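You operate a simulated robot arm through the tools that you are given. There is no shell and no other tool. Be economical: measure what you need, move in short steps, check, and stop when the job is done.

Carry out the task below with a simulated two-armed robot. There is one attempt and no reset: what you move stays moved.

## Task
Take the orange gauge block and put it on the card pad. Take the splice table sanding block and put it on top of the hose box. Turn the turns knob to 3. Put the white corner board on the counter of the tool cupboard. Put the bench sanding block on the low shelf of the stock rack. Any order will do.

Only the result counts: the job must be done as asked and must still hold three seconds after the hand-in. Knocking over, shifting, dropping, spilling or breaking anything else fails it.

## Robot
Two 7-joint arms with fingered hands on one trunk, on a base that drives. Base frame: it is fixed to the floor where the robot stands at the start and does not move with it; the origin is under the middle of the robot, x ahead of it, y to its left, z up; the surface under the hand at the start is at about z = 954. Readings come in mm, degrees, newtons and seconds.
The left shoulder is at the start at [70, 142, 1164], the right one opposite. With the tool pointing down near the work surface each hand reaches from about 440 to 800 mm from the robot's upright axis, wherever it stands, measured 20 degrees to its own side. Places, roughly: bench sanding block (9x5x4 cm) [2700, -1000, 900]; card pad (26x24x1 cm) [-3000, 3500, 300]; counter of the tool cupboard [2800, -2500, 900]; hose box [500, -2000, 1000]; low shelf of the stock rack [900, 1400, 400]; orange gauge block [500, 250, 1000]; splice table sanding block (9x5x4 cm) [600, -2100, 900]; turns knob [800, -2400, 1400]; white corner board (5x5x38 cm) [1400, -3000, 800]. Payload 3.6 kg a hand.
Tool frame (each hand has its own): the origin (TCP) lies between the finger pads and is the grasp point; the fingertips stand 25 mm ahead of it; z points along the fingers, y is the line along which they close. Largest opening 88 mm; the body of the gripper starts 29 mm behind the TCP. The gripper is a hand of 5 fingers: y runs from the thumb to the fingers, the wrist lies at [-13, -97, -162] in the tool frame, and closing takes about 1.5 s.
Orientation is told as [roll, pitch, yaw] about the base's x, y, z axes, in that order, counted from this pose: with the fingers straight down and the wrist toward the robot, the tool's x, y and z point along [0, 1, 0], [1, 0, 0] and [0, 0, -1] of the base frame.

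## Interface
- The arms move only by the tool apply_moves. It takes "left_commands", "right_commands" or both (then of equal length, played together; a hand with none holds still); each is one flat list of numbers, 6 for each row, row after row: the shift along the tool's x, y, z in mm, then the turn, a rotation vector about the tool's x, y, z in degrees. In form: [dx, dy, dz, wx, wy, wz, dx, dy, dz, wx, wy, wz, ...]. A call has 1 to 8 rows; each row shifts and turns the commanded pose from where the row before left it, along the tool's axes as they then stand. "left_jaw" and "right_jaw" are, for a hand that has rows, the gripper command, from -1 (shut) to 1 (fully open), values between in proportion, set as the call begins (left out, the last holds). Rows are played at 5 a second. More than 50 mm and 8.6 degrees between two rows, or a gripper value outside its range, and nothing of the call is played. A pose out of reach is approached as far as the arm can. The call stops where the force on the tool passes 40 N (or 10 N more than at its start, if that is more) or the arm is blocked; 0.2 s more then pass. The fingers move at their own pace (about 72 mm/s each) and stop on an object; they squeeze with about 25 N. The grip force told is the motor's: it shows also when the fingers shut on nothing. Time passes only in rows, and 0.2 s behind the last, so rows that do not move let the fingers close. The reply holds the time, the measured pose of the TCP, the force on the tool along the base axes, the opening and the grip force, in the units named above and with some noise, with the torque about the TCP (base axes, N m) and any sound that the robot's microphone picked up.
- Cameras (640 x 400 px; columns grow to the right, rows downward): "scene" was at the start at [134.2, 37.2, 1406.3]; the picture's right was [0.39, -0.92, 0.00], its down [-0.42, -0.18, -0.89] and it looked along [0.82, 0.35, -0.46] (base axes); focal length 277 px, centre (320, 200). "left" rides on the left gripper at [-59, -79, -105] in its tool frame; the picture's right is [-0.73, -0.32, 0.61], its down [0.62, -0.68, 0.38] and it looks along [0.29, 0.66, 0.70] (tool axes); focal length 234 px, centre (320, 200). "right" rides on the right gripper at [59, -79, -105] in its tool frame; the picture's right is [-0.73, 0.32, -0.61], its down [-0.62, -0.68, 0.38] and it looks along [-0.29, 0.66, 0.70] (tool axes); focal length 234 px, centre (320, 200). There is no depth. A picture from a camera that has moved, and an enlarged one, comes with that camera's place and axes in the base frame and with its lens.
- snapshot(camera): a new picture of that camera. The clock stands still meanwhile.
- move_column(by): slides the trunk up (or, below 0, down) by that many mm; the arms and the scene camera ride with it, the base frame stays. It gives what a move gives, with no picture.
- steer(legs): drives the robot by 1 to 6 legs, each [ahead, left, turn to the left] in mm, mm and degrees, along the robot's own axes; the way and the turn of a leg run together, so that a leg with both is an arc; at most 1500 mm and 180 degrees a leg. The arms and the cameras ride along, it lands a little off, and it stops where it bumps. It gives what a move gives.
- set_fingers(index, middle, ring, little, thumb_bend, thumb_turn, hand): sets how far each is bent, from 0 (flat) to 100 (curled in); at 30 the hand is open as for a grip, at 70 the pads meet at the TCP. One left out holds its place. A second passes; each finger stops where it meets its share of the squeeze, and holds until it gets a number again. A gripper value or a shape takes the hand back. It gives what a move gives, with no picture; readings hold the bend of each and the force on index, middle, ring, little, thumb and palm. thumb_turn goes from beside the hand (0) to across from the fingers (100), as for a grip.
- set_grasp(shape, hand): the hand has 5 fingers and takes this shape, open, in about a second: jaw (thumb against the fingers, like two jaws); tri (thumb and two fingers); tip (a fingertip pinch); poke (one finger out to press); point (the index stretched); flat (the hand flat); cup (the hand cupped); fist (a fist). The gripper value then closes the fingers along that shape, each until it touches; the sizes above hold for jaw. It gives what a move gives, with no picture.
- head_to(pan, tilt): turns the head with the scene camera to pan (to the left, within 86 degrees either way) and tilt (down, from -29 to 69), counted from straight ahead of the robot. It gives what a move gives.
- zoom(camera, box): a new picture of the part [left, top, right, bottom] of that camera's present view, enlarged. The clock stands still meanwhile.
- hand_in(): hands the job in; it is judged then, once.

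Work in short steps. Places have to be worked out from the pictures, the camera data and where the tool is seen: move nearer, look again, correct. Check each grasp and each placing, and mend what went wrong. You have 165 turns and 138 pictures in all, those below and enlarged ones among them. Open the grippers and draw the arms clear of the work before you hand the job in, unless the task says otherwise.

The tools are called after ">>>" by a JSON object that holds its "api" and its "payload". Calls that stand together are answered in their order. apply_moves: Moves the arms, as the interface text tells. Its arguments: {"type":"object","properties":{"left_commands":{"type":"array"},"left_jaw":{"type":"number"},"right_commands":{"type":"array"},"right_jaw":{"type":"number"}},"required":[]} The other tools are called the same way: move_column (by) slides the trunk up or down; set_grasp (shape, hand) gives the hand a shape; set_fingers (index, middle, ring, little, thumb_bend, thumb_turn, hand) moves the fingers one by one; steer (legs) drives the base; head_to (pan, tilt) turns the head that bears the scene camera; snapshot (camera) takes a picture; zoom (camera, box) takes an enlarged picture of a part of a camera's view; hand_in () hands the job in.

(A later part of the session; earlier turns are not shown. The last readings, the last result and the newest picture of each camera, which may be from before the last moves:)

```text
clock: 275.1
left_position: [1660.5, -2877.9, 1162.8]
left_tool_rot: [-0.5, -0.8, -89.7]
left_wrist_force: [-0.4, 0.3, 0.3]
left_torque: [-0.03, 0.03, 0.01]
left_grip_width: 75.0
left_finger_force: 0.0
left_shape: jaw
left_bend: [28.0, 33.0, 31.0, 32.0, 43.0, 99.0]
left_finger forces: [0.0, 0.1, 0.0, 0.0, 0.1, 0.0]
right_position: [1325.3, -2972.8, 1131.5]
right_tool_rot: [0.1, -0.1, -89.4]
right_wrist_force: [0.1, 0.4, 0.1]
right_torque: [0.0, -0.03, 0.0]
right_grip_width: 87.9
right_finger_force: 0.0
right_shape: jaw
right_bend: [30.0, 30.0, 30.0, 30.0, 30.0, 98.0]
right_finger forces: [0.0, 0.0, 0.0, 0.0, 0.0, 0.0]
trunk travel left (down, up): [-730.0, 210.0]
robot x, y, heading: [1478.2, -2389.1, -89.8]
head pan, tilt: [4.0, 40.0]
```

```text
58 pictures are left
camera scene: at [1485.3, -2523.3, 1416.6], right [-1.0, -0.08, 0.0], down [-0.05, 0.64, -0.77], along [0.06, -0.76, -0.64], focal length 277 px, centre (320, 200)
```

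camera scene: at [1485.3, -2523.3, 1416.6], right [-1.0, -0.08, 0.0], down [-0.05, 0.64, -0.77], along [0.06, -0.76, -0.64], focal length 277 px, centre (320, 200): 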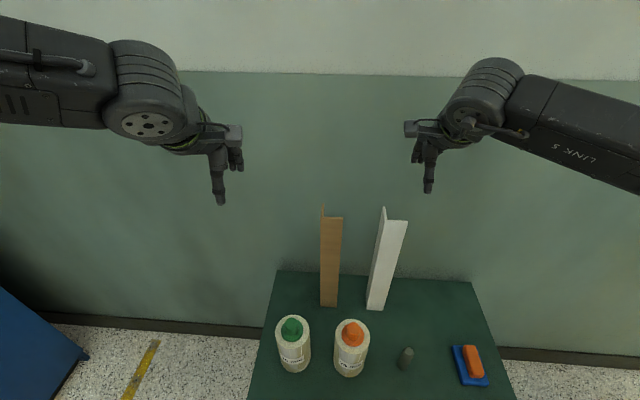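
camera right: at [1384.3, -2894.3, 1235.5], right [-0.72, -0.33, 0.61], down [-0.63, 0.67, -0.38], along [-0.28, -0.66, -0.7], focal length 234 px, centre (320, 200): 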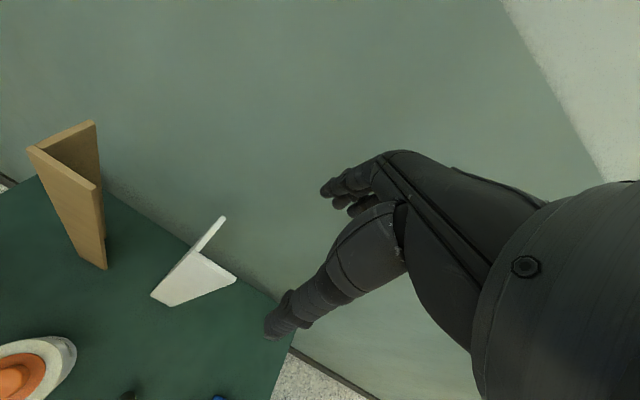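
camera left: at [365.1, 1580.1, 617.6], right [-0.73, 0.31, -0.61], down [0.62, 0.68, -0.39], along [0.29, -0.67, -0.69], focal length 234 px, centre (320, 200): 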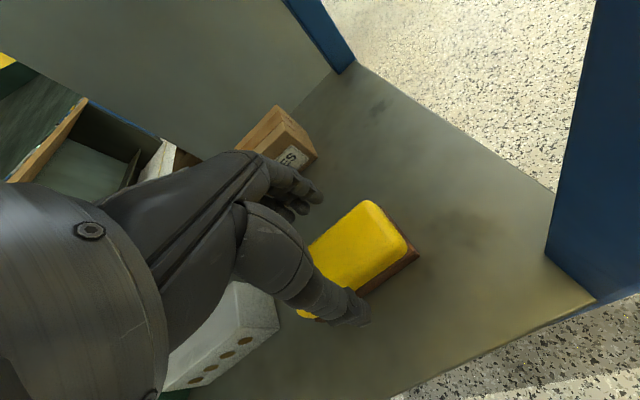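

The flange is at y≈-2971, x 1326–1378, so the TCP is already well aligned. I'll descend partly and look again.

>>> {"api": "apply_moves", "payload": {"right_commands": [0, 0, 40, 0, 0, 0, 0, 0, 40, 0, 0, 0, 0, 0, 35, 0, 0, 0], "right_jaw": 0.5}}

>>> {"api": "snapshot", "payload": {"camera": "right"}}

>>> {"api": "zoom", "payload": {"camera": "scene", "box": [340, 130, 480, 260]}}

```text
clock: 275.9
left_position: [1661.1, -2874.7, 1162.3]
left_tool_rot: [-0.4, -0.9, -89.5]
left_wrist_force: [0.3, -0.2, 0.7]
left_torque: [0.0, 0.02, 0.01]
left_grip_width: 74.9
left_finger_force: 0.0
left_shape: jaw
left_bend: [28.0, 33.0, 31.0, 32.0, 43.0, 99.0]
left_finger forces: [0.1, 0.1, 0.1, 0.0, 0.0, 0.1]
right_position: [1326.3, -2974.3, 1014.2]
right_tool_rot: [0.0, -0.2, -89.3]
right_wrist_force: [-0.2, 0.1, 0.2]
right_torque: [0.0, 0.02, 0.02]
right_grip_width: 66.2
right_finger_force: 0.1
right_shape: jaw
right_bend: [27.0, 35.0, 32.0, 34.0, 54.0, 99.0]
right_finger forces: [0.0, 0.0, 0.0, 0.0, 0.0, 0.1]
trunk travel left (down, up): [-730.0, 210.0]
robot x, y, heading: [1478.2, -2390.7, -90.0]
head pan, tilt: [4.0, 40.0]
```

```text
57 pictures are left
camera right: at [1384.8, -2894.5, 1118.2], right [-0.72, -0.33, 0.61], down [-0.63, 0.67, -0.38], along [-0.28, -0.66, -0.7], focal length 234 px, centre (320, 200)
```

right: 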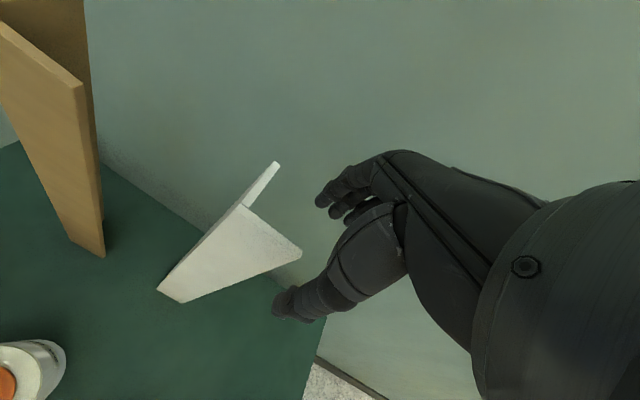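

```text
3.08 times, centred on (410, 195) of scene
camera zoom: at [1485.1, -2522.6, 1416.8], right [-1.0, -0.08, 0.0], down [-0.05, 0.64, -0.77], along [0.06, -0.76, -0.64], focal length 852 px, centre (43, 215)
```

zoom: 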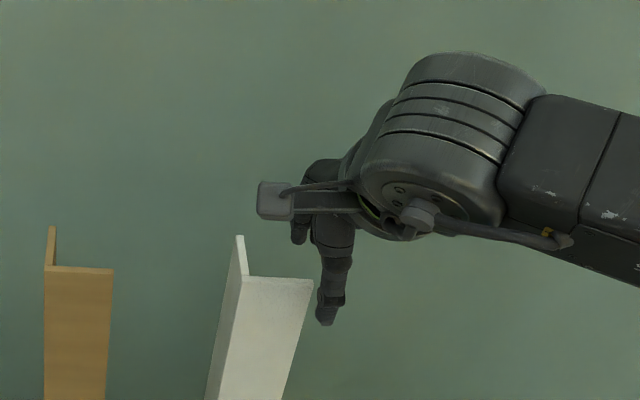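

The thumb sits over the flange's west edge, so I'll shift 18 mm east and lower to z≈962.

>>> {"api": "apply_moves", "payload": {"right_commands": [18, -2, 0, 0, 0, 0, 0, 0, 20, 0, 0, 0]}}

>>> {"api": "snapshot", "payload": {"camera": "right"}}

```text
clock: 276.5
left_position: [1660.1, -2876.6, 1163.1]
left_tool_rot: [-0.5, -0.9, -89.6]
left_wrist_force: [0.4, 0.1, 0.1]
left_torque: [-0.04, -0.02, -0.01]
left_grip_width: 74.9
left_finger_force: 0.1
left_shape: jaw
left_bend: [28.0, 33.0, 31.0, 32.0, 43.0, 99.0]
left_finger forces: [0.0, 0.0, 0.1, 0.1, 0.0, 0.0]
right_position: [1344.1, -2971.8, 996.1]
right_tool_rot: [0.1, -0.1, -89.4]
right_wrist_force: [-0.3, -0.8, 0.0]
right_torque: [0.01, 0.03, -0.04]
right_grip_width: 66.4
right_finger_force: 0.1
right_shape: jaw
right_bend: [27.0, 35.0, 32.0, 34.0, 54.0, 99.0]
right_finger forces: [0.0, 0.1, 0.0, 0.0, 0.0, 0.1]
trunk travel left (down, up): [-730.0, 210.0]
robot x, y, heading: [1477.5, -2385.5, -89.3]
head pan, tilt: [4.0, 40.0]
```

```text
55 pictures are left
camera right: at [1402.6, -2892.4, 1100.8], right [-0.72, -0.33, 0.61], down [-0.63, 0.67, -0.38], along [-0.28, -0.66, -0.7], focal length 234 px, centre (320, 200)
```

right: 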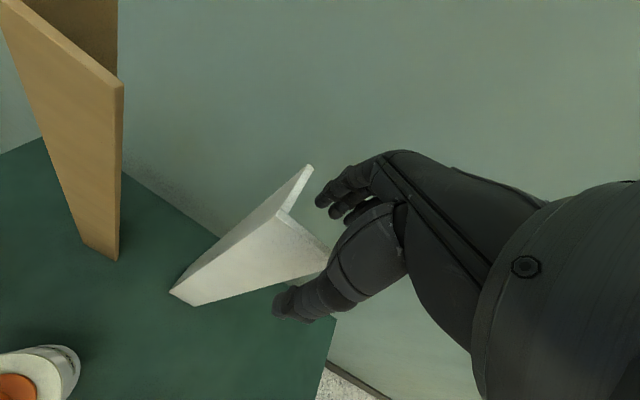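

There's a gap of about 16 mm between the index finger and the back flange. I'll descend to 962 and pinch.

>>> {"api": "apply_moves", "payload": {"right_commands": [0, 0, 12, 0, 0, 0, 0, 0, 12, 0, 0, 0, 0, 0, 10, 0, 0, 0]}}

>>> {"api": "snapshot", "payload": {"camera": "right"}}

```text
clock: 277.3
left_position: [1660.8, -2875.9, 1161.5]
left_tool_rot: [-0.5, -0.9, -89.6]
left_wrist_force: [0.6, -0.2, -0.8]
left_torque: [0.0, 0.0, 0.0]
left_grip_width: 74.8
left_finger_force: 0.0
left_shape: jaw
left_bend: [28.0, 33.0, 31.0, 32.0, 43.0, 99.0]
left_finger forces: [0.1, 0.1, 0.0, 0.0, 0.0, 0.1]
right_position: [1345.0, -2971.5, 963.9]
right_tool_rot: [0.0, -0.1, -89.3]
right_wrist_force: [0.0, -0.3, 0.8]
right_torque: [-0.02, 0.02, -0.04]
right_grip_width: 66.1
right_finger_force: 0.0
right_shape: jaw
right_bend: [27.0, 35.0, 32.0, 34.0, 54.0, 99.0]
right_finger forces: [0.1, 0.0, 0.1, 0.0, 0.0, 0.0]
trunk travel left (down, up): [-730.0, 210.0]
robot x, y, heading: [1480.3, -2389.6, -89.8]
head pan, tilt: [4.0, 40.0]
```

```text
54 pictures are left
camera right: at [1403.4, -2893.3, 1067.9], right [-0.72, -0.33, 0.61], down [-0.63, 0.67, -0.38], along [-0.28, -0.66, -0.7], focal length 234 px, centre (320, 200)
```

right: 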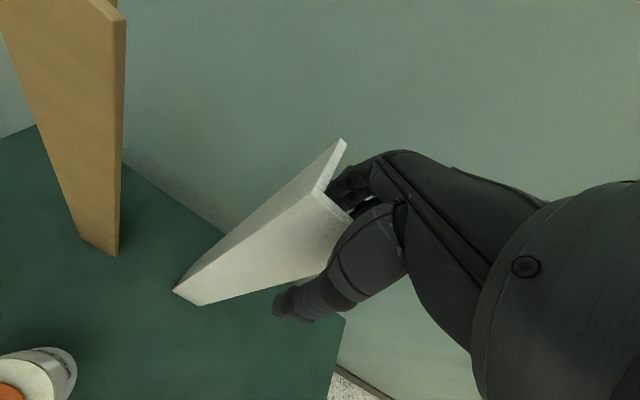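

>>> {"api": "apply_moves", "payload": {"right_commands": [0, 0, 0, 0, 0, 0, 0, 0, 0, 0, 0, 0, 0, 0, 0, 0, 0, 0, 0, 0, 0, 0, 0, 0, 0, 0, 0, 0, 0, 0, 0, 0, 0, 0, 0, 0, 0, 0, 0, 0, 0, 0], "right_jaw": -1}}

>>> {"api": "snapshot", "payload": {"camera": "right"}}

```text
clock: 278.9
left_position: [1661.4, -2875.9, 1162.1]
left_tool_rot: [-0.5, -0.9, -89.6]
left_wrist_force: [-0.1, 0.3, -0.6]
left_torque: [-0.02, -0.01, -0.01]
left_grip_width: 74.9
left_finger_force: 0.1
left_shape: jaw
left_bend: [28.0, 33.0, 31.0, 32.0, 43.0, 99.0]
left_finger forces: [0.0, 0.0, 0.1, 0.0, 0.0, 0.0]
right_position: [1345.9, -2972.7, 964.1]
right_tool_rot: [0.0, 0.0, -89.4]
right_wrist_force: [-0.1, 0.1, 0.2]
right_torque: [0.01, -0.02, 0.02]
right_grip_width: 0.0
right_finger_force: 24.7
right_shape: jaw
right_bend: [70.0, 70.0, 70.0, 70.0, 70.0, 100.0]
right_finger forces: [14.0, 8.0, 0.1, 0.1, 22.0, 0.0]
trunk travel left (down, up): [-730.0, 210.0]
robot x, y, heading: [1477.5, -2388.6, -89.9]
head pan, tilt: [4.0, 40.0]
```

```text
53 pictures are left
camera right: at [1403.3, -2893.3, 1068.0], right [-0.72, -0.33, 0.61], down [-0.63, 0.67, -0.38], along [-0.28, -0.66, -0.7], focal length 234 px, centre (320, 200)
```

right: 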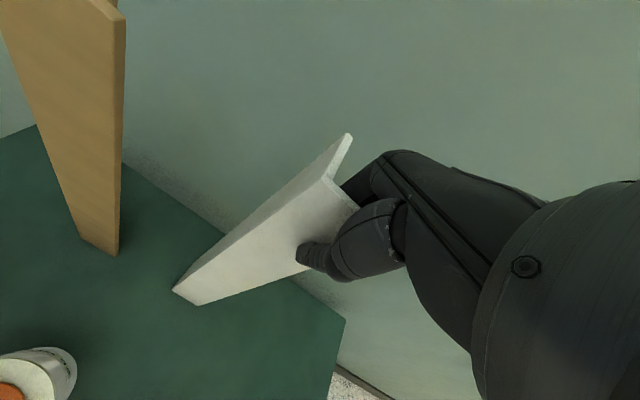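

Thumb, index and middle hold the flange. I'll lift and check.

>>> {"api": "apply_moves", "payload": {"right_commands": [0, 0, -20, 0, 0, 0, 0, 0, -30, 0, 0, 0, 0, 0, -40, 0, 0, 0]}}

>>> {"api": "move_column", "payload": {"by": 205}}

>>> {"api": "snapshot", "payload": {"camera": "scene"}}

```text
clock: 279.7
left_position: [1660.9, -2875.7, 1163.4]
left_tool_rot: [-0.5, -0.9, -89.7]
left_wrist_force: [-0.4, -0.4, 0.1]
left_torque: [-0.04, 0.02, 0.05]
left_grip_width: 74.8
left_finger_force: 0.1
left_shape: jaw
left_bend: [28.0, 33.0, 31.0, 32.0, 43.0, 99.0]
left_finger forces: [0.1, 0.1, 0.1, 0.0, 0.1, 0.1]
right_position: [1345.0, -2973.2, 1054.3]
right_tool_rot: [0.1, 0.0, -89.3]
right_wrist_force: [0.7, 0.0, -0.8]
right_torque: [0.01, -0.02, -0.01]
right_grip_width: 0.0
right_finger_force: 25.2
right_shape: jaw
right_bend: [70.0, 70.0, 70.0, 70.0, 71.0, 100.0]
right_finger forces: [14.4, 8.3, 0.1, 0.0, 22.7, 0.1]
trunk travel left (down, up): [-730.0, 210.0]
robot x, y, heading: [1477.9, -2389.3, -89.5]
head pan, tilt: [4.0, 40.0]
```

```text
clock: 281.9
left_position: [1660.6, -2876.5, 1367.9]
left_tool_rot: [-0.4, -0.9, -89.7]
left_wrist_force: [-0.1, -0.2, 0.2]
left_torque: [0.03, 0.03, -0.03]
left_grip_width: 74.9
left_finger_force: 0.0
left_shape: jaw
left_bend: [28.0, 33.0, 31.0, 32.0, 43.0, 99.0]
left_finger forces: [0.0, 0.0, 0.1, 0.1, 0.0, 0.0]
right_position: [1345.2, -2973.4, 1257.8]
right_tool_rot: [0.0, 0.2, -89.4]
right_wrist_force: [-0.8, -0.1, -1.4]
right_torque: [0.0, -0.02, 0.04]
right_grip_width: 0.0
right_finger_force: 24.6
right_shape: jaw
right_bend: [70.0, 70.0, 70.0, 70.0, 71.0, 100.0]
right_finger forces: [14.3, 8.4, 0.0, 0.0, 22.6, 0.0]
trunk travel left (down, up): [-935.0, 5.0]
robot x, y, heading: [1478.6, -2388.3, -89.8]
head pan, tilt: [4.0, 40.0]
```

```text
52 pictures are left
camera scene: at [1485.1, -2522.6, 1621.7], right [-1.0, -0.08, 0.0], down [-0.05, 0.64, -0.77], along [0.06, -0.76, -0.64], focal length 277 px, centre (320, 200)
```

scene: 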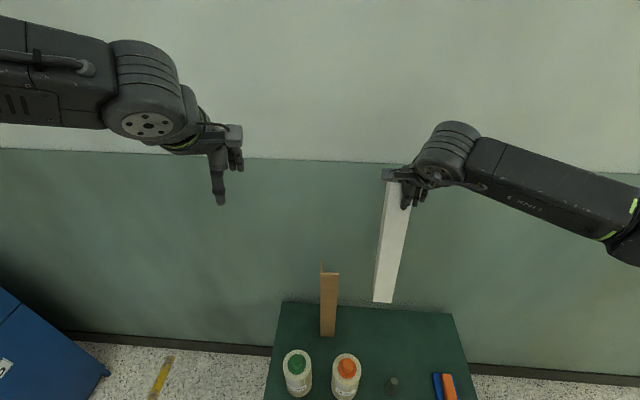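

The board hangs vertically, well held. I'll back away, turn to face the tool cupboard (+x), and look at its counter.

>>> {"api": "steer", "payload": {"legs": [[-450, 0, 0], [0, 150, 90]]}}

>>> {"api": "head_to", "payload": {"pan": -20, "tilt": 28}}

>>> {"api": "snapshot", "payload": {"camera": "scene"}}

```text
clock: 288.3
left_position: [2065.3, -1685.4, 1367.4]
left_tool_rot: [-0.4, -0.9, -1.8]
left_wrist_force: [-0.2, 0.3, -0.3]
left_torque: [0.0, -0.01, 0.0]
left_grip_width: 74.8
left_finger_force: 0.2
left_shape: jaw
left_bend: [28.0, 33.0, 31.0, 32.0, 43.0, 99.0]
left_finger forces: [0.1, 0.1, 0.0, 0.0, 0.0, 0.0]
right_position: [2151.3, -2005.3, 1257.6]
right_tool_rot: [0.1, 0.0, -1.5]
right_wrist_force: [-0.3, -0.7, -0.3]
right_torque: [0.01, -0.01, -0.02]
right_grip_width: 0.0
right_finger_force: 24.8
right_shape: jaw
right_bend: [70.0, 70.0, 70.0, 70.0, 71.0, 100.0]
right_finger forces: [14.2, 8.0, 0.0, 0.0, 22.2, 0.0]
trunk travel left (down, up): [-935.0, 5.0]
robot x, y, heading: [1571.3, -1848.3, -1.7]
head pan, tilt: [4.0, 40.0]
```

```text
clock: 289.2
left_position: [2066.0, -1686.4, 1367.9]
left_tool_rot: [-0.4, -1.0, -1.7]
left_wrist_force: [0.3, 0.7, 0.3]
left_torque: [0.0, 0.04, 0.01]
left_grip_width: 74.9
left_finger_force: 0.0
left_shape: jaw
left_bend: [28.0, 33.0, 31.0, 32.0, 43.0, 99.0]
left_finger forces: [0.0, 0.0, 0.1, 0.1, 0.1, 0.0]
right_position: [2149.5, -2004.1, 1257.9]
right_tool_rot: [0.0, -0.1, -1.5]
right_wrist_force: [-0.4, -0.2, -0.9]
right_torque: [0.03, -0.02, 0.01]
right_grip_width: 0.2
right_finger_force: 24.8
right_shape: jaw
right_bend: [70.0, 70.0, 70.0, 70.0, 71.0, 100.0]
right_finger forces: [14.3, 8.0, 0.0, 0.0, 22.1, 0.1]
trunk travel left (down, up): [-935.0, 5.0]
robot x, y, heading: [1571.6, -1848.0, -1.7]
head pan, tilt: [-20.0, 28.0]
```

```text
51 pictures are left
camera scene: at [1705.9, -1883.3, 1640.2], right [-0.37, -0.93, 0.0], down [-0.44, 0.17, -0.88], along [0.82, -0.33, -0.47], focal length 277 px, centre (320, 200)
```

scene: 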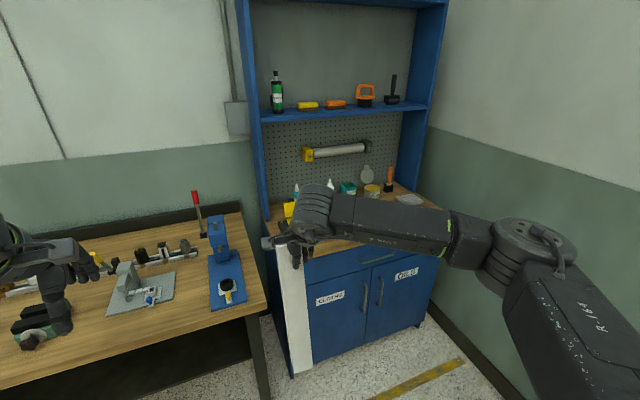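

>>> {"api": "steer", "payload": {"legs": [[150, -650, 1.7]]}}

>>> {"api": "head_to", "payload": {"pan": 8, "tilt": 33}}

>>> {"api": "snapshot", "payload": {"camera": "scene"}}

```text
clock: 292.6
left_position: [2200.5, -2285.2, 1370.1]
left_tool_rot: [-0.1, -1.2, -2.0]
left_wrist_force: [0.4, -0.8, 0.6]
left_torque: [0.06, 0.01, 0.01]
left_grip_width: 74.7
left_finger_force: 0.0
left_shape: jaw
left_bend: [28.0, 33.0, 31.0, 32.0, 43.0, 99.0]
left_finger forces: [0.1, 0.0, 0.0, 0.0, 0.0, 0.0]
right_position: [2283.5, -2603.1, 1259.2]
right_tool_rot: [0.3, -0.1, -1.9]
right_wrist_force: [0.2, -0.4, -0.9]
right_torque: [-0.01, -0.07, 0.01]
right_grip_width: 0.0
right_finger_force: 25.1
right_shape: jaw
right_bend: [70.0, 70.0, 70.0, 70.0, 71.0, 100.0]
right_finger forces: [14.3, 8.1, 0.1, 0.0, 22.3, 0.0]
trunk travel left (down, up): [-935.0, 5.0]
robot x, y, heading: [1707.8, -2438.1, -1.8]
head pan, tilt: [-20.0, 28.0]
stopped in leg 1: the robot was blocked; the commanded pose is now the measured one
```

```text
clock: 293.6
left_position: [2206.8, -2277.6, 1367.3]
left_tool_rot: [-0.5, -0.8, -2.0]
left_wrist_force: [0.4, 0.2, 0.3]
left_torque: [-0.02, 0.0, -0.03]
left_grip_width: 74.7
left_finger_force: 0.2
left_shape: jaw
left_bend: [28.0, 33.0, 31.0, 32.0, 43.0, 99.0]
left_finger forces: [0.1, 0.1, 0.1, 0.0, 0.1, 0.1]
right_position: [2290.2, -2597.2, 1255.9]
right_tool_rot: [0.0, 0.1, -1.7]
right_wrist_force: [0.0, -0.2, -1.3]
right_torque: [-0.01, 0.01, -0.06]
right_grip_width: 0.0
right_finger_force: 24.9
right_shape: jaw
right_bend: [70.0, 70.0, 70.0, 70.0, 71.0, 100.0]
right_finger forces: [14.3, 8.1, 0.0, 0.0, 22.1, 0.0]
trunk travel left (down, up): [-935.0, 5.0]
robot x, y, heading: [1711.9, -2438.8, -1.9]
head pan, tilt: [8.0, 33.0]
```

```text
50 pictures are left
camera scene: at [1850.6, -2430.2, 1632.2], right [0.1, -0.99, 0.0], down [-0.54, -0.06, -0.84], along [0.83, 0.09, -0.55], focal length 277 px, centre (320, 200)
```

scene: 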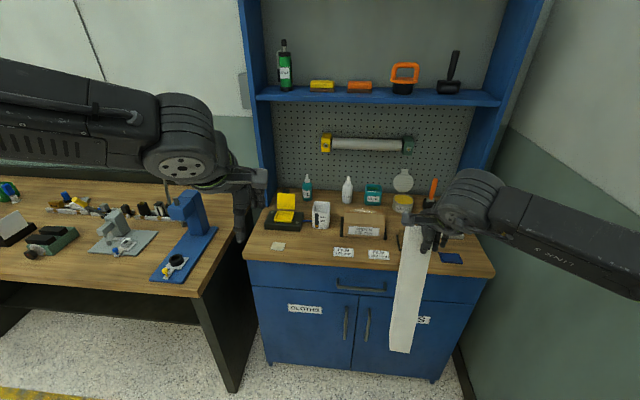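

>>> {"api": "zoom", "payload": {"camera": "scene", "box": [235, 160, 505, 290]}}

```text
2.37 times, centred on (370, 225) of scene
camera zoom: at [1850.6, -2430.2, 1632.2], right [0.1, -0.99, 0.0], down [-0.54, -0.06, -0.84], along [0.83, 0.09, -0.55], focal length 656 px, centre (202, 141)
```

zoom: 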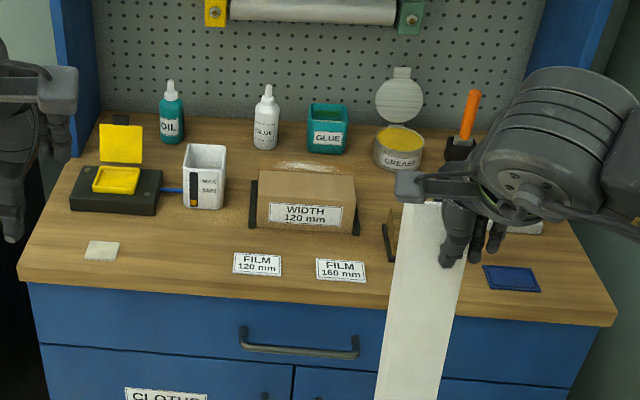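

The counter has clear room for standing the board between the grey pad and the "FILM 120" label, around [2635,-2306], whereas lying it down would cover items. I'll raise the board and drive nearer.

>>> {"api": "apply_moves", "payload": {"right_commands": [0, 0, -30, 0, 0, 0, 0, 0, -30, 0, 0, 0]}}

>>> {"api": "steer", "payload": {"legs": [[20, 80, 0], [230, 210, 1.9]]}}

>>> {"api": "snapshot", "payload": {"camera": "scene"}}

```text
clock: 294.2
left_position: [2204.4, -2277.7, 1367.2]
left_tool_rot: [-0.5, -1.0, -1.9]
left_wrist_force: [0.7, 0.6, 0.6]
left_torque: [-0.01, 0.0, 0.02]
left_grip_width: 74.7
left_finger_force: 0.0
left_shape: jaw
left_bend: [28.0, 33.0, 31.0, 32.0, 43.0, 99.0]
left_finger forces: [0.0, 0.0, 0.0, 0.0, 0.0, 0.0]
right_position: [2289.3, -2597.2, 1317.1]
right_tool_rot: [0.1, 0.0, -1.8]
right_wrist_force: [0.2, 0.5, 0.1]
right_torque: [-0.03, -0.03, 0.01]
right_grip_width: 0.0
right_finger_force: 25.2
right_shape: jaw
right_bend: [70.0, 70.0, 70.0, 70.0, 71.0, 100.0]
right_finger forces: [14.3, 8.0, 0.0, 0.1, 22.3, 0.1]
trunk travel left (down, up): [-935.0, 5.0]
robot x, y, heading: [1703.8, -2441.0, -2.0]
head pan, tilt: [8.0, 33.0]
```

```text
clock: 296.9
left_position: [2452.9, -1977.8, 1368.7]
left_tool_rot: [-0.4, -0.9, 0.3]
left_wrist_force: [0.5, -0.2, 0.3]
left_torque: [0.02, -0.02, -0.01]
left_grip_width: 74.8
left_finger_force: 0.0
left_shape: jaw
left_bend: [28.0, 33.0, 31.0, 32.0, 43.0, 99.0]
left_finger forces: [0.0, 0.0, 0.0, 0.0, 0.1, 0.0]
right_position: [2549.1, -2292.6, 1319.2]
right_tool_rot: [0.1, 0.0, 0.6]
right_wrist_force: [0.0, -0.2, -0.2]
right_torque: [0.0, -0.01, 0.01]
right_grip_width: 0.0
right_finger_force: 25.5
right_shape: jaw
right_bend: [70.0, 70.0, 70.0, 70.0, 71.0, 100.0]
right_finger forces: [14.3, 8.0, 0.1, 0.0, 22.3, 0.0]
trunk travel left (down, up): [-935.0, 5.0]
robot x, y, heading: [1967.9, -2158.0, 0.7]
head pan, tilt: [8.0, 33.0]
```

```text
48 pictures are left
camera scene: at [2102.4, -2145.2, 1632.6], right [0.15, -0.99, 0.0], down [-0.54, -0.08, -0.84], along [0.83, 0.12, -0.54], focal length 277 px, centre (320, 200)
```

scene: 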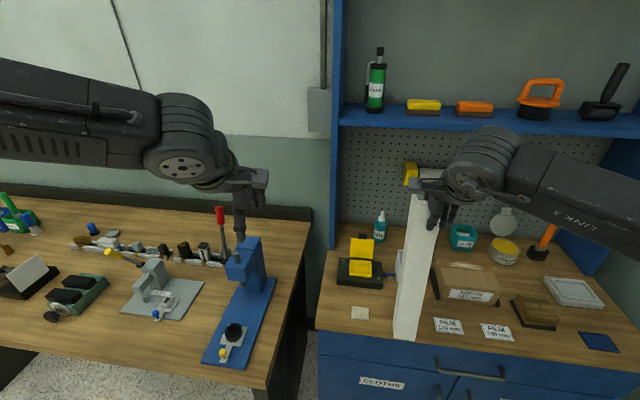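

Counter top z≈905. Free area: x 2541–2715, y -2405..-2218. I'll nudge to TCP [2600,-2318].

>>> {"api": "steer", "payload": {"legs": [[55, -25, -0.6]]}}

>>> {"api": "zoom", "payload": {"camera": "scene", "box": [320, 180, 560, 370]}}

>>> {"api": "snapshot", "payload": {"camera": "right"}}

```text
clock: 297.9
left_position: [2500.2, -1999.9, 1371.6]
left_tool_rot: [-0.8, -1.3, -0.3]
left_wrist_force: [-1.5, 0.2, 0.0]
left_torque: [0.01, -0.01, -0.02]
left_grip_width: 74.7
left_finger_force: 0.1
left_shape: jaw
left_bend: [28.0, 33.0, 31.0, 32.0, 43.0, 99.0]
left_finger forces: [0.0, 0.0, 0.0, 0.1, 0.1, 0.1]
right_position: [2594.6, -2318.4, 1322.1]
right_tool_rot: [-0.2, -0.5, 0.0]
right_wrist_force: [-0.1, -0.2, -0.6]
right_torque: [-0.03, 0.01, -0.01]
right_grip_width: 0.0
right_finger_force: 25.3
right_shape: jaw
right_bend: [70.0, 70.0, 70.0, 70.0, 71.0, 100.0]
right_finger forces: [14.3, 8.0, 0.0, 0.1, 22.5, 0.0]
trunk travel left (down, up): [-935.0, 5.0]
robot x, y, heading: [2020.4, -2183.2, -0.4]
head pan, tilt: [8.0, 33.0]
```

```text
2.11 times, centred on (440, 275) of scene
camera zoom: at [2147.3, -2163.3, 1633.5], right [0.14, -0.99, 0.01], down [-0.53, -0.08, -0.84], along [0.84, 0.11, -0.54], focal length 583 px, centre (67, 42)
```

zoom: 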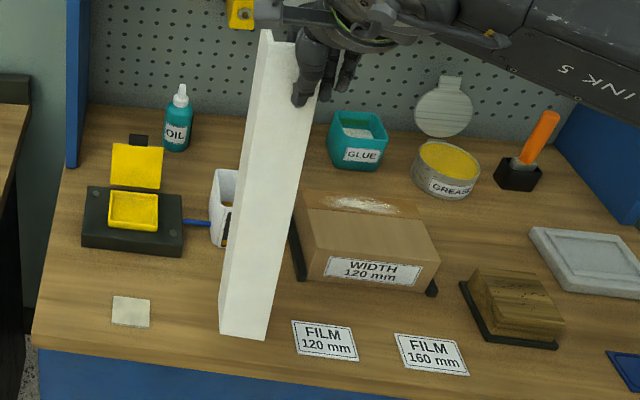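

```text
46 pictures are left
camera right: at [2515.3, -2258.4, 1426.7], right [0.32, -0.72, 0.61], down [-0.68, -0.63, -0.39], along [0.66, -0.29, -0.69], focal length 234 px, centre (320, 200)
```

right: 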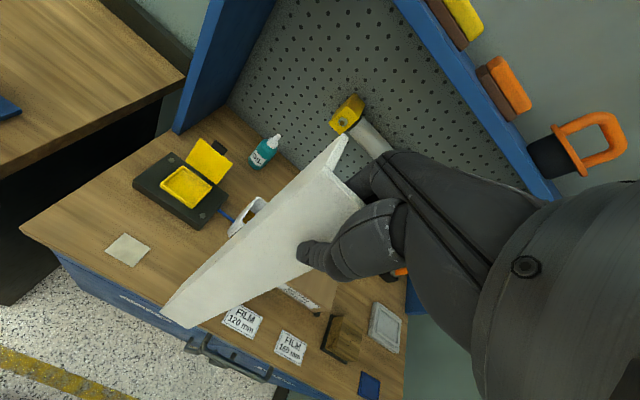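

The board hovers over the free spot. I'll lower in steps while watching tilt and force.

>>> {"api": "apply_moves", "payload": {"right_commands": [0, 3, 15, 0, 0, 0, 0, 0, 15, 0, 0, 0, 0, 0, 5, 0, 0, 0, 0, 0, 0, 0, 0, 0]}}

>>> {"api": "zoom", "payload": {"camera": "scene", "box": [320, 180, 560, 370]}}

```text
clock: 298.9
left_position: [2514.5, -2008.0, 1367.8]
left_tool_rot: [-0.4, -0.7, -0.4]
left_wrist_force: [-0.3, 0.6, 0.3]
left_torque: [0.0, 0.03, -0.01]
left_grip_width: 74.9
left_finger_force: 0.1
left_shape: jaw
left_bend: [28.0, 33.0, 31.0, 32.0, 43.0, 99.0]
left_finger forces: [0.1, 0.0, 0.0, 0.1, 0.0, 0.1]
right_position: [2609.0, -2323.3, 1282.1]
right_tool_rot: [0.1, 0.1, 0.0]
right_wrist_force: [0.1, -0.7, -1.3]
right_torque: [-0.01, 0.05, -0.01]
right_grip_width: 0.0
right_finger_force: 24.9
right_shape: jaw
right_bend: [70.0, 70.0, 70.0, 70.0, 71.0, 100.0]
right_finger forces: [14.4, 8.0, 0.1, 0.0, 22.3, 0.0]
trunk travel left (down, up): [-935.0, 5.0]
robot x, y, heading: [2023.3, -2182.9, -0.1]
head pan, tilt: [8.0, 33.0]
```

```text
2.11 times, centred on (440, 275) of scene
camera zoom: at [2162.7, -2171.4, 1632.1], right [0.14, -0.99, 0.0], down [-0.54, -0.07, -0.84], along [0.83, 0.11, -0.55], focal length 583 px, centre (67, 42)
```

zoom: 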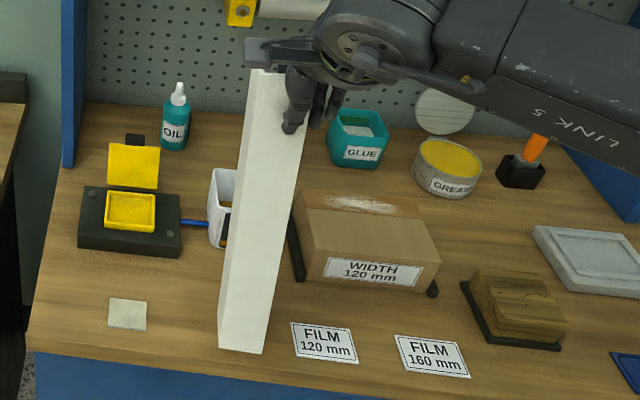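

The board seems tilted in the hand, its bottom about 6° toward the robot. I'll check with the right hand camera.

>>> {"api": "snapshot", "payload": {"camera": "right"}}

```text
44 pictures are left
camera right: at [2530.5, -2264.8, 1386.1], right [0.32, -0.73, 0.61], down [-0.68, -0.62, -0.38], along [0.66, -0.29, -0.7], focal length 234 px, centre (320, 200)
```

right: 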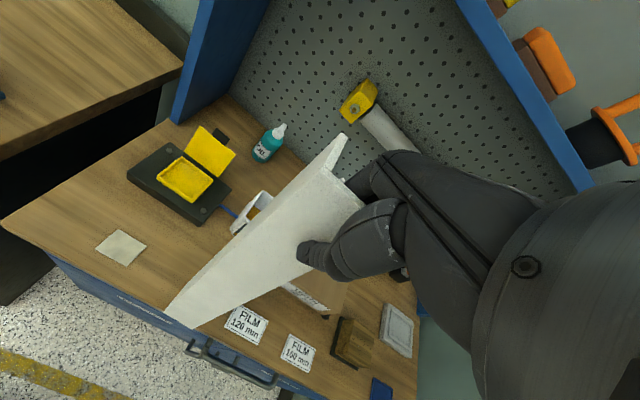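

The board rotated in the grip by about 6° about tool x and 2.6° about tool y. I'll rotate the hand to make the board vertical again and verify.

>>> {"api": "apply_moves", "payload": {"right_commands": [0, 0, -12, 0, 0, 0, 0, 0, 0, -3, 1.3, 0, 0, 0, 0, -3, 1.3, 0, 0, 0, 0, 0, 0, 0]}}

>>> {"api": "snapshot", "payload": {"camera": "scene"}}

>>> {"api": "snapshot", "payload": {"camera": "right"}}

```text
clock: 299.9
left_position: [2510.1, -2005.6, 1368.4]
left_tool_rot: [-0.5, -1.1, -0.3]
left_wrist_force: [0.5, -0.4, -0.1]
left_torque: [-0.03, -0.01, -0.01]
left_grip_width: 75.2
left_finger_force: 0.0
left_shape: jaw
left_bend: [28.0, 33.0, 31.0, 32.0, 43.0, 99.0]
left_finger forces: [0.1, 0.1, 0.0, 0.0, 0.0, 0.0]
right_position: [2607.2, -2321.2, 1294.9]
right_tool_rot: [2.6, -6.1, -0.2]
right_wrist_force: [-0.2, -0.2, -0.4]
right_torque: [-0.05, -0.01, 0.02]
right_grip_width: 0.2
right_finger_force: 25.3
right_shape: jaw
right_bend: [70.0, 70.0, 70.0, 70.0, 71.0, 100.0]
right_finger forces: [14.5, 8.0, 0.0, 0.0, 22.6, 0.0]
trunk travel left (down, up): [-935.0, 5.0]
robot x, y, heading: [2019.3, -2180.8, -0.3]
head pan, tilt: [8.0, 33.0]
```

```text
43 pictures are left
camera scene: at [2159.1, -2169.2, 1632.4], right [0.14, -0.99, 0.0], down [-0.54, -0.07, -0.84], along [0.83, 0.11, -0.54], focal length 277 px, centre (320, 200)
```

scene: 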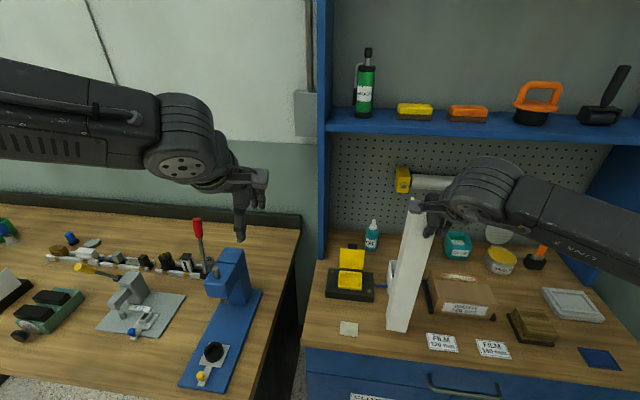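

```text
42 pictures are left
camera right: at [2517.7, -2267.9, 1393.1], right [0.26, -0.75, 0.6], down [-0.64, -0.6, -0.48], along [0.73, -0.26, -0.63], focal length 234 px, centre (320, 200)
```

right: 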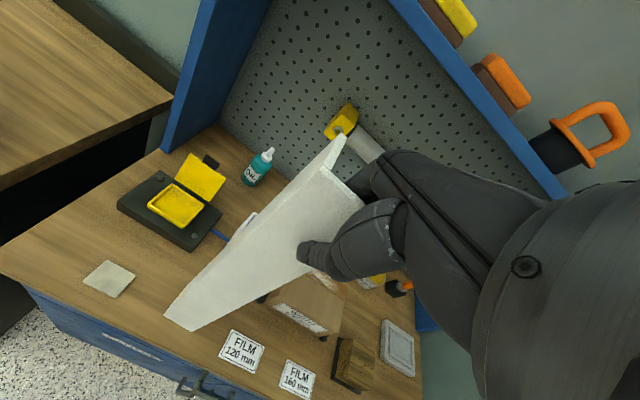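

The board is now vertical above the free spot. I'll lower slowly until contact.

>>> {"api": "apply_moves", "payload": {"right_commands": [-0.6, 1.6, 15, 0, 0, 0, -0.2, 0.5, 5, 0, 0, 0, 0, 0, 0, 0, 0, 0]}}

>>> {"api": "zoom", "payload": {"camera": "scene", "box": [330, 170, 490, 370]}}

```text
clock: 300.7
left_position: [2510.7, -2007.1, 1367.5]
left_tool_rot: [-0.5, -1.1, -0.3]
left_wrist_force: [-0.3, -0.5, -0.3]
left_torque: [0.02, -0.01, 0.02]
left_grip_width: 74.8
left_finger_force: 0.1
left_shape: jaw
left_bend: [28.0, 33.0, 31.0, 32.0, 43.0, 99.0]
left_finger forces: [0.1, 0.0, 0.0, 0.0, 0.0, 0.0]
right_position: [2610.7, -2321.7, 1275.4]
right_tool_rot: [2.7, -6.0, 0.0]
right_wrist_force: [0.2, -0.2, -0.2]
right_torque: [0.0, 0.01, 0.01]
right_grip_width: 0.1
right_finger_force: 25.1
right_shape: jaw
right_bend: [70.0, 70.0, 70.0, 70.0, 71.0, 100.0]
right_finger forces: [14.5, 8.1, 0.0, 0.1, 22.6, 0.0]
trunk travel left (down, up): [-935.0, 5.0]
robot x, y, heading: [2020.5, -2182.3, -0.3]
head pan, tilt: [8.0, 33.0]
```

```text
2.00 times, centred on (410, 270) of scene
camera zoom: at [2159.6, -2169.6, 1632.4], right [0.14, -0.99, 0.0], down [-0.54, -0.07, -0.84], along [0.83, 0.11, -0.54], focal length 554 px, centre (140, 60)
```

zoom: 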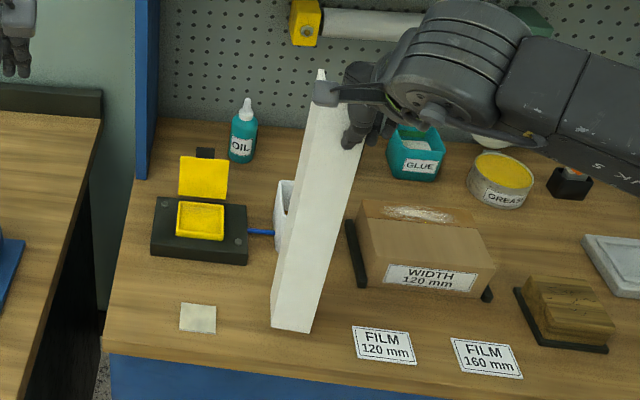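

>>> {"api": "apply_moves", "payload": {"right_commands": [-0.2, -0.4, 4, 0, 0, 0, -0.2, -0.4, 4, 0, 0, 0, 0, 0, 0, 0, 0, 0]}}

>>> {"api": "apply_moves", "payload": {"right_commands": [-0.2, -0.4, 3, 0, 0, 0, 0, 0, 0, 0, 0, 0]}}

>>> {"api": "zoom", "payload": {"camera": "scene", "box": [330, 170, 490, 370]}}

```text
clock: 301.5
left_position: [2511.5, -2006.4, 1366.7]
left_tool_rot: [-0.5, -1.0, -0.3]
left_wrist_force: [0.5, -0.5, 1.1]
left_torque: [0.01, 0.01, 0.0]
left_grip_width: 74.8
left_finger_force: 0.1
left_shape: jaw
left_bend: [28.0, 33.0, 31.0, 32.0, 43.0, 99.0]
left_finger forces: [0.0, 0.0, 0.1, 0.0, 0.0, 0.0]
right_position: [2611.7, -2322.8, 1267.3]
right_tool_rot: [2.7, -6.0, -0.1]
right_wrist_force: [0.2, -0.3, -0.7]
right_torque: [-0.05, -0.03, 0.0]
right_grip_width: 0.0
right_finger_force: 25.1
right_shape: jaw
right_bend: [70.0, 70.0, 70.0, 70.0, 71.0, 100.0]
right_finger forces: [14.5, 8.1, 0.0, 0.1, 22.6, 0.0]
trunk travel left (down, up): [-935.0, 5.0]
robot x, y, heading: [2020.6, -2183.9, -0.4]
head pan, tilt: [8.0, 33.0]
```

```text
clock: 302.1
left_position: [2511.0, -2006.7, 1367.2]
left_tool_rot: [-0.5, -1.1, -0.3]
left_wrist_force: [-0.4, 0.2, -0.5]
left_torque: [-0.01, -0.01, 0.02]
left_grip_width: 74.6
left_finger_force: 0.0
left_shape: jaw
left_bend: [28.0, 33.0, 31.0, 32.0, 43.0, 99.0]
left_finger forces: [0.0, 0.0, 0.0, 0.0, 0.0, 0.0]
right_position: [2611.5, -2323.3, 1264.0]
right_tool_rot: [2.5, -6.0, -0.1]
right_wrist_force: [0.4, 0.1, -0.1]
right_torque: [-0.01, -0.01, 0.0]
right_grip_width: 0.0
right_finger_force: 25.3
right_shape: jaw
right_bend: [70.0, 70.0, 70.0, 70.0, 71.0, 100.0]
right_finger forces: [14.6, 8.1, 0.0, 0.0, 22.6, 0.1]
trunk travel left (down, up): [-935.0, 5.0]
robot x, y, heading: [2019.8, -2182.3, -0.2]
head pan, tilt: [8.0, 33.0]
```

```text
2.00 times, centred on (410, 270) of scene
camera zoom: at [2159.7, -2169.9, 1632.4], right [0.14, -0.99, 0.0], down [-0.54, -0.07, -0.84], along [0.83, 0.11, -0.54], focal length 554 px, centre (140, 60)
```

zoom: 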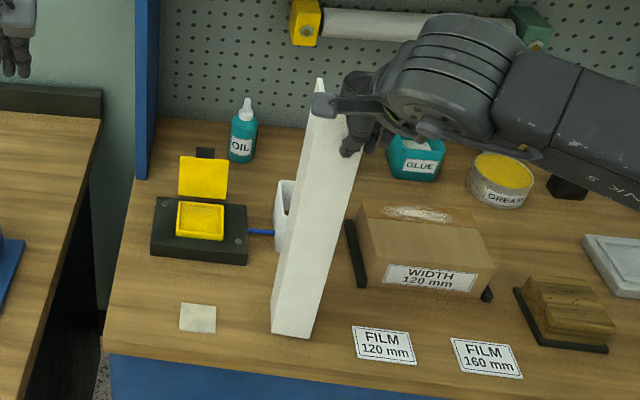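

>>> {"api": "apply_moves", "payload": {"right_commands": [-0.2, -0.4, 4, 0, 0, 0, -0.2, -0.4, 4, 0, 0, 0, 0, 0, 0, 0, 0, 0]}}

>>> {"api": "apply_moves", "payload": {"right_commands": [-0.2, -0.4, 4, 0, 0, 0, -0.2, -0.4, 3, 0, 0, 0, 0, 0, 0, 0, 0, 0]}}

```text
clock: 302.9
left_position: [2510.8, -2005.6, 1368.0]
left_tool_rot: [-0.6, -1.0, -0.3]
left_wrist_force: [-1.0, -0.3, 0.4]
left_torque: [-0.01, -0.03, 0.01]
left_grip_width: 74.5
left_finger_force: 0.0
left_shape: jaw
left_bend: [28.0, 33.0, 31.0, 32.0, 43.0, 99.0]
left_finger forces: [0.1, 0.1, 0.0, 0.0, 0.1, 0.0]
right_position: [2611.9, -2323.8, 1255.8]
right_tool_rot: [2.6, -6.0, -0.1]
right_wrist_force: [0.4, 0.2, -0.9]
right_torque: [-0.02, 0.03, 0.0]
right_grip_width: 0.0
right_finger_force: 25.4
right_shape: jaw
right_bend: [70.0, 70.0, 70.0, 70.0, 71.0, 100.0]
right_finger forces: [14.4, 8.1, 0.0, 0.1, 22.5, 0.1]
trunk travel left (down, up): [-935.0, 5.0]
robot x, y, heading: [2024.2, -2182.4, -0.2]
head pan, tilt: [8.0, 33.0]
```

```text
clock: 303.7
left_position: [2511.5, -2006.3, 1367.4]
left_tool_rot: [-0.6, -1.0, -0.3]
left_wrist_force: [0.4, -1.0, -0.4]
left_torque: [-0.01, -0.01, -0.02]
left_grip_width: 74.6
left_finger_force: 0.1
left_shape: jaw
left_bend: [28.0, 33.0, 31.0, 32.0, 43.0, 99.0]
left_finger forces: [0.1, 0.1, 0.0, 0.1, 0.1, 0.0]
right_position: [2612.0, -2322.4, 1249.0]
right_tool_rot: [2.6, -6.0, -0.1]
right_wrist_force: [0.4, 0.8, -0.1]
right_torque: [0.02, 0.01, 0.0]
right_grip_width: 0.2
right_finger_force: 24.7
right_shape: jaw
right_bend: [70.0, 70.0, 70.0, 70.0, 71.0, 100.0]
right_finger forces: [14.4, 8.2, 0.1, 0.0, 22.8, 0.1]
trunk travel left (down, up): [-935.0, 5.0]
robot x, y, heading: [2021.1, -2182.2, -0.3]
head pan, tilt: [8.0, 33.0]
```

>>> {"api": "apply_moves", "payload": {"right_commands": [-0.2, -0.4, 4, 0, 0, 0, -0.2, -0.4, 3, 0, 0, 0, 0, 0, 0, 0, 0, 0]}}

>>> {"api": "zoom", "payload": {"camera": "scene", "box": [330, 170, 490, 370]}}

```text
clock: 304.5
left_position: [2510.2, -2006.4, 1368.7]
left_tool_rot: [-0.5, -0.9, -0.2]
left_wrist_force: [0.3, 0.3, 0.0]
left_torque: [-0.01, 0.0, -0.02]
left_grip_width: 74.7
left_finger_force: 0.2
left_shape: jaw
left_bend: [28.0, 33.0, 31.0, 32.0, 43.0, 99.0]
left_finger forces: [0.0, 0.0, 0.0, 0.0, 0.0, 0.0]
right_position: [2610.6, -2320.9, 1242.7]
right_tool_rot: [2.8, -6.2, -0.1]
right_wrist_force: [-1.2, -0.9, 7.6]
right_torque: [-0.05, -0.02, 0.02]
right_grip_width: 0.2
right_finger_force: 24.8
right_shape: jaw
right_bend: [70.0, 70.0, 70.0, 70.0, 71.0, 100.0]
right_finger forces: [15.1, 8.6, 0.0, 0.0, 24.9, 0.1]
trunk travel left (down, up): [-935.0, 5.0]
robot x, y, heading: [2022.7, -2183.6, -0.2]
head pan, tilt: [8.0, 33.0]
```

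```text
2.00 times, centred on (410, 270) of scene
camera zoom: at [2157.8, -2169.7, 1632.7], right [0.14, -0.99, 0.0], down [-0.54, -0.07, -0.84], along [0.83, 0.11, -0.54], focal length 554 px, centre (140, 60)
```

zoom: 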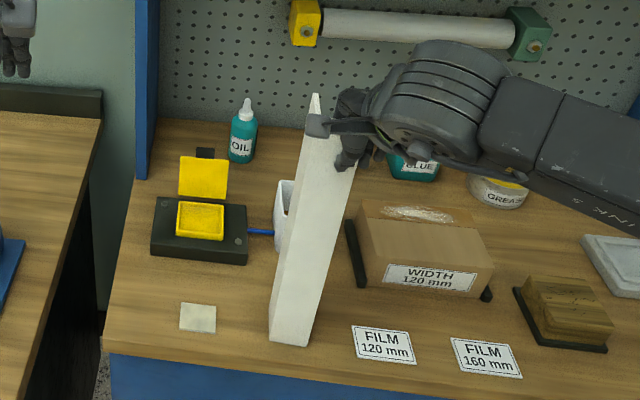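

Contact with the counter (7.6 N at TCP z 1243). I'll press 1.5 mm to square the base and then open slightly.

>>> {"api": "apply_moves", "payload": {"right_commands": [0, -0.2, 1.5, 0, 0, 0, 0, 0, 0, 0, 0, 0]}}

>>> {"api": "snapshot", "payload": {"camera": "right"}}

```text
clock: 305.1
left_position: [2508.9, -2005.2, 1369.6]
left_tool_rot: [-0.5, -1.0, -0.4]
left_wrist_force: [0.2, 1.0, -0.4]
left_torque: [0.0, 0.0, -0.02]
left_grip_width: 74.6
left_finger_force: 0.0
left_shape: jaw
left_bend: [28.0, 33.0, 31.0, 32.0, 43.0, 99.0]
left_finger forces: [0.0, 0.0, 0.1, 0.1, 0.1, 0.0]
right_position: [2607.0, -2323.2, 1241.7]
right_tool_rot: [2.7, -6.2, -0.1]
right_wrist_force: [-1.4, -1.5, 13.0]
right_torque: [-0.03, -0.05, -0.01]
right_grip_width: 0.0
right_finger_force: 24.9
right_shape: jaw
right_bend: [70.0, 70.0, 70.0, 70.0, 71.0, 100.0]
right_finger forces: [15.4, 9.1, 0.0, 0.0, 26.6, 0.0]
trunk travel left (down, up): [-935.0, 5.0]
robot x, y, heading: [2021.8, -2187.4, 0.0]
head pan, tilt: [8.0, 33.0]
```

```text
38 pictures are left
camera right: at [2519.6, -2268.4, 1340.1], right [0.26, -0.75, 0.6], down [-0.63, -0.6, -0.48], along [0.73, -0.26, -0.63], focal length 234 px, centre (320, 200)
```

right: 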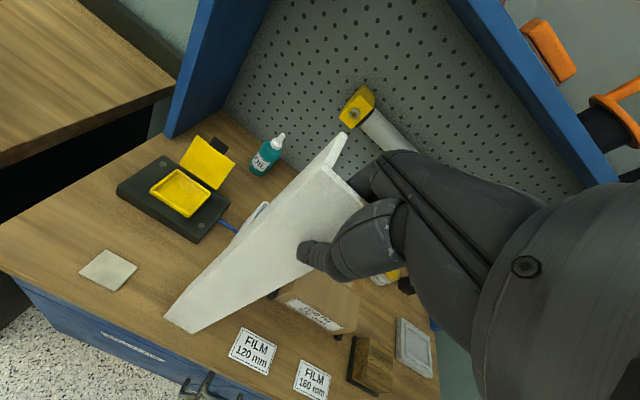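

The board is vertical within about half a degree. I'll release gently.

>>> {"api": "apply_moves", "payload": {"right_commands": [0, 0, 0, 0, 0, 0, 0, 0, 0, 0, 0, 0, 0, 0, 0, 0, 0, 0], "right_jaw": -0.7}}

>>> {"api": "zoom", "payload": {"camera": "scene", "box": [330, 170, 490, 370]}}

```text
clock: 305.9
left_position: [2509.9, -2005.8, 1368.1]
left_tool_rot: [-0.4, -1.1, -0.3]
left_wrist_force: [0.1, -0.2, -0.9]
left_torque: [-0.01, -0.01, 0.01]
left_grip_width: 74.8
left_finger_force: 0.1
left_shape: jaw
left_bend: [28.0, 33.0, 31.0, 32.0, 43.0, 99.0]
left_finger forces: [0.0, 0.1, 0.0, 0.1, 0.0, 0.1]
right_position: [2611.5, -2322.3, 1240.5]
right_tool_rot: [2.6, -5.9, -0.1]
right_wrist_force: [0.4, -0.5, 0.5]
right_torque: [0.0, 0.0, 0.01]
right_grip_width: 13.2
right_finger_force: 0.1
right_shape: jaw
right_bend: [73.0, 61.0, 60.0, 57.0, 74.0, 100.0]
right_finger forces: [0.1, 0.0, 0.0, 0.2, 0.2, 0.1]
trunk travel left (down, up): [-935.0, 5.0]
robot x, y, heading: [2020.8, -2179.3, -0.1]
head pan, tilt: [8.0, 33.0]
```

```text
2.00 times, centred on (410, 270) of scene
camera zoom: at [2158.9, -2169.7, 1632.4], right [0.14, -0.99, 0.0], down [-0.54, -0.07, -0.84], along [0.83, 0.11, -0.54], focal length 554 px, centre (140, 60)
```

zoom: 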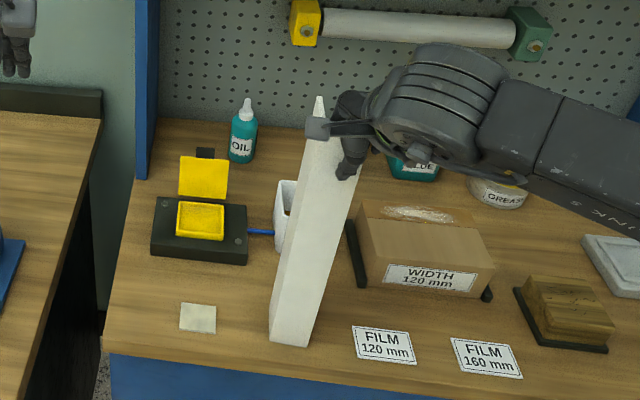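

It stands free. I'll open wider and rise straight up.

>>> {"api": "apply_moves", "payload": {"right_commands": [0, 0, 0, 0, 0, 0, 0, 0, 0, 0, 0, 0, 0, 0, 0, 0, 0, 0, 0, 0, 0, 0, 0, 0], "right_jaw": 0.3}}

>>> {"api": "apply_moves", "payload": {"right_commands": [0.7, 1.6, -15, 0, 0, 0, 1.1, 2.6, -25, 0, 0, 0, 1.4, 3.2, -30, 0, 0, 0]}}

>>> {"api": "snapshot", "payload": {"camera": "scene"}}

```text
clock: 306.9
left_position: [2509.8, -2005.9, 1368.2]
left_tool_rot: [-0.5, -1.0, -0.3]
left_wrist_force: [-0.5, -0.8, 0.2]
left_torque: [0.01, 0.0, 0.02]
left_grip_width: 74.6
left_finger_force: 0.1
left_shape: jaw
left_bend: [28.0, 33.0, 31.0, 32.0, 43.0, 99.0]
left_finger forces: [0.0, 0.1, 0.0, 0.0, 0.1, 0.0]
right_position: [2611.2, -2321.3, 1239.6]
right_tool_rot: [2.5, -5.9, -0.1]
right_wrist_force: [0.8, 0.4, 0.1]
right_torque: [0.01, -0.03, 0.0]
right_grip_width: 56.9
right_finger_force: 0.0
right_shape: jaw
right_bend: [28.0, 39.0, 36.0, 36.0, 62.0, 100.0]
right_finger forces: [0.1, 0.0, 0.1, 0.0, 0.0, 0.1]
trunk travel left (down, up): [-935.0, 5.0]
robot x, y, heading: [2021.9, -2182.0, -0.3]
head pan, tilt: [8.0, 33.0]
```

```text
clock: 307.7
left_position: [2510.3, -2004.8, 1369.0]
left_tool_rot: [-0.5, -0.9, -0.3]
left_wrist_force: [-0.5, -0.3, -0.5]
left_torque: [0.01, 0.03, -0.03]
left_grip_width: 74.7
left_finger_force: 0.1
left_shape: jaw
left_bend: [28.0, 33.0, 31.0, 32.0, 43.0, 99.0]
left_finger forces: [0.0, 0.0, 0.0, 0.0, 0.0, 0.0]
right_position: [2612.8, -2322.2, 1311.7]
right_tool_rot: [2.6, -6.1, -0.2]
right_wrist_force: [0.2, -0.6, 0.0]
right_torque: [-0.02, 0.02, 0.0]
right_grip_width: 56.9
right_finger_force: 0.1
right_shape: jaw
right_bend: [28.0, 39.0, 35.0, 36.0, 62.0, 100.0]
right_finger forces: [0.0, 0.1, 0.0, 0.1, 0.0, 0.0]
trunk travel left (down, up): [-935.0, 5.0]
robot x, y, heading: [2021.5, -2181.3, -0.3]
head pan, tilt: [8.0, 33.0]
```

```text
36 pictures are left
camera scene: at [2159.3, -2169.3, 1632.4], right [0.14, -0.99, 0.0], down [-0.54, -0.07, -0.84], along [0.83, 0.11, -0.54], focal length 277 px, centre (320, 200)
```

scene: 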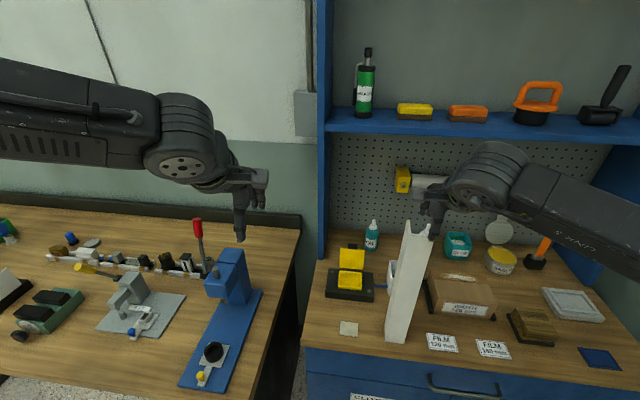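

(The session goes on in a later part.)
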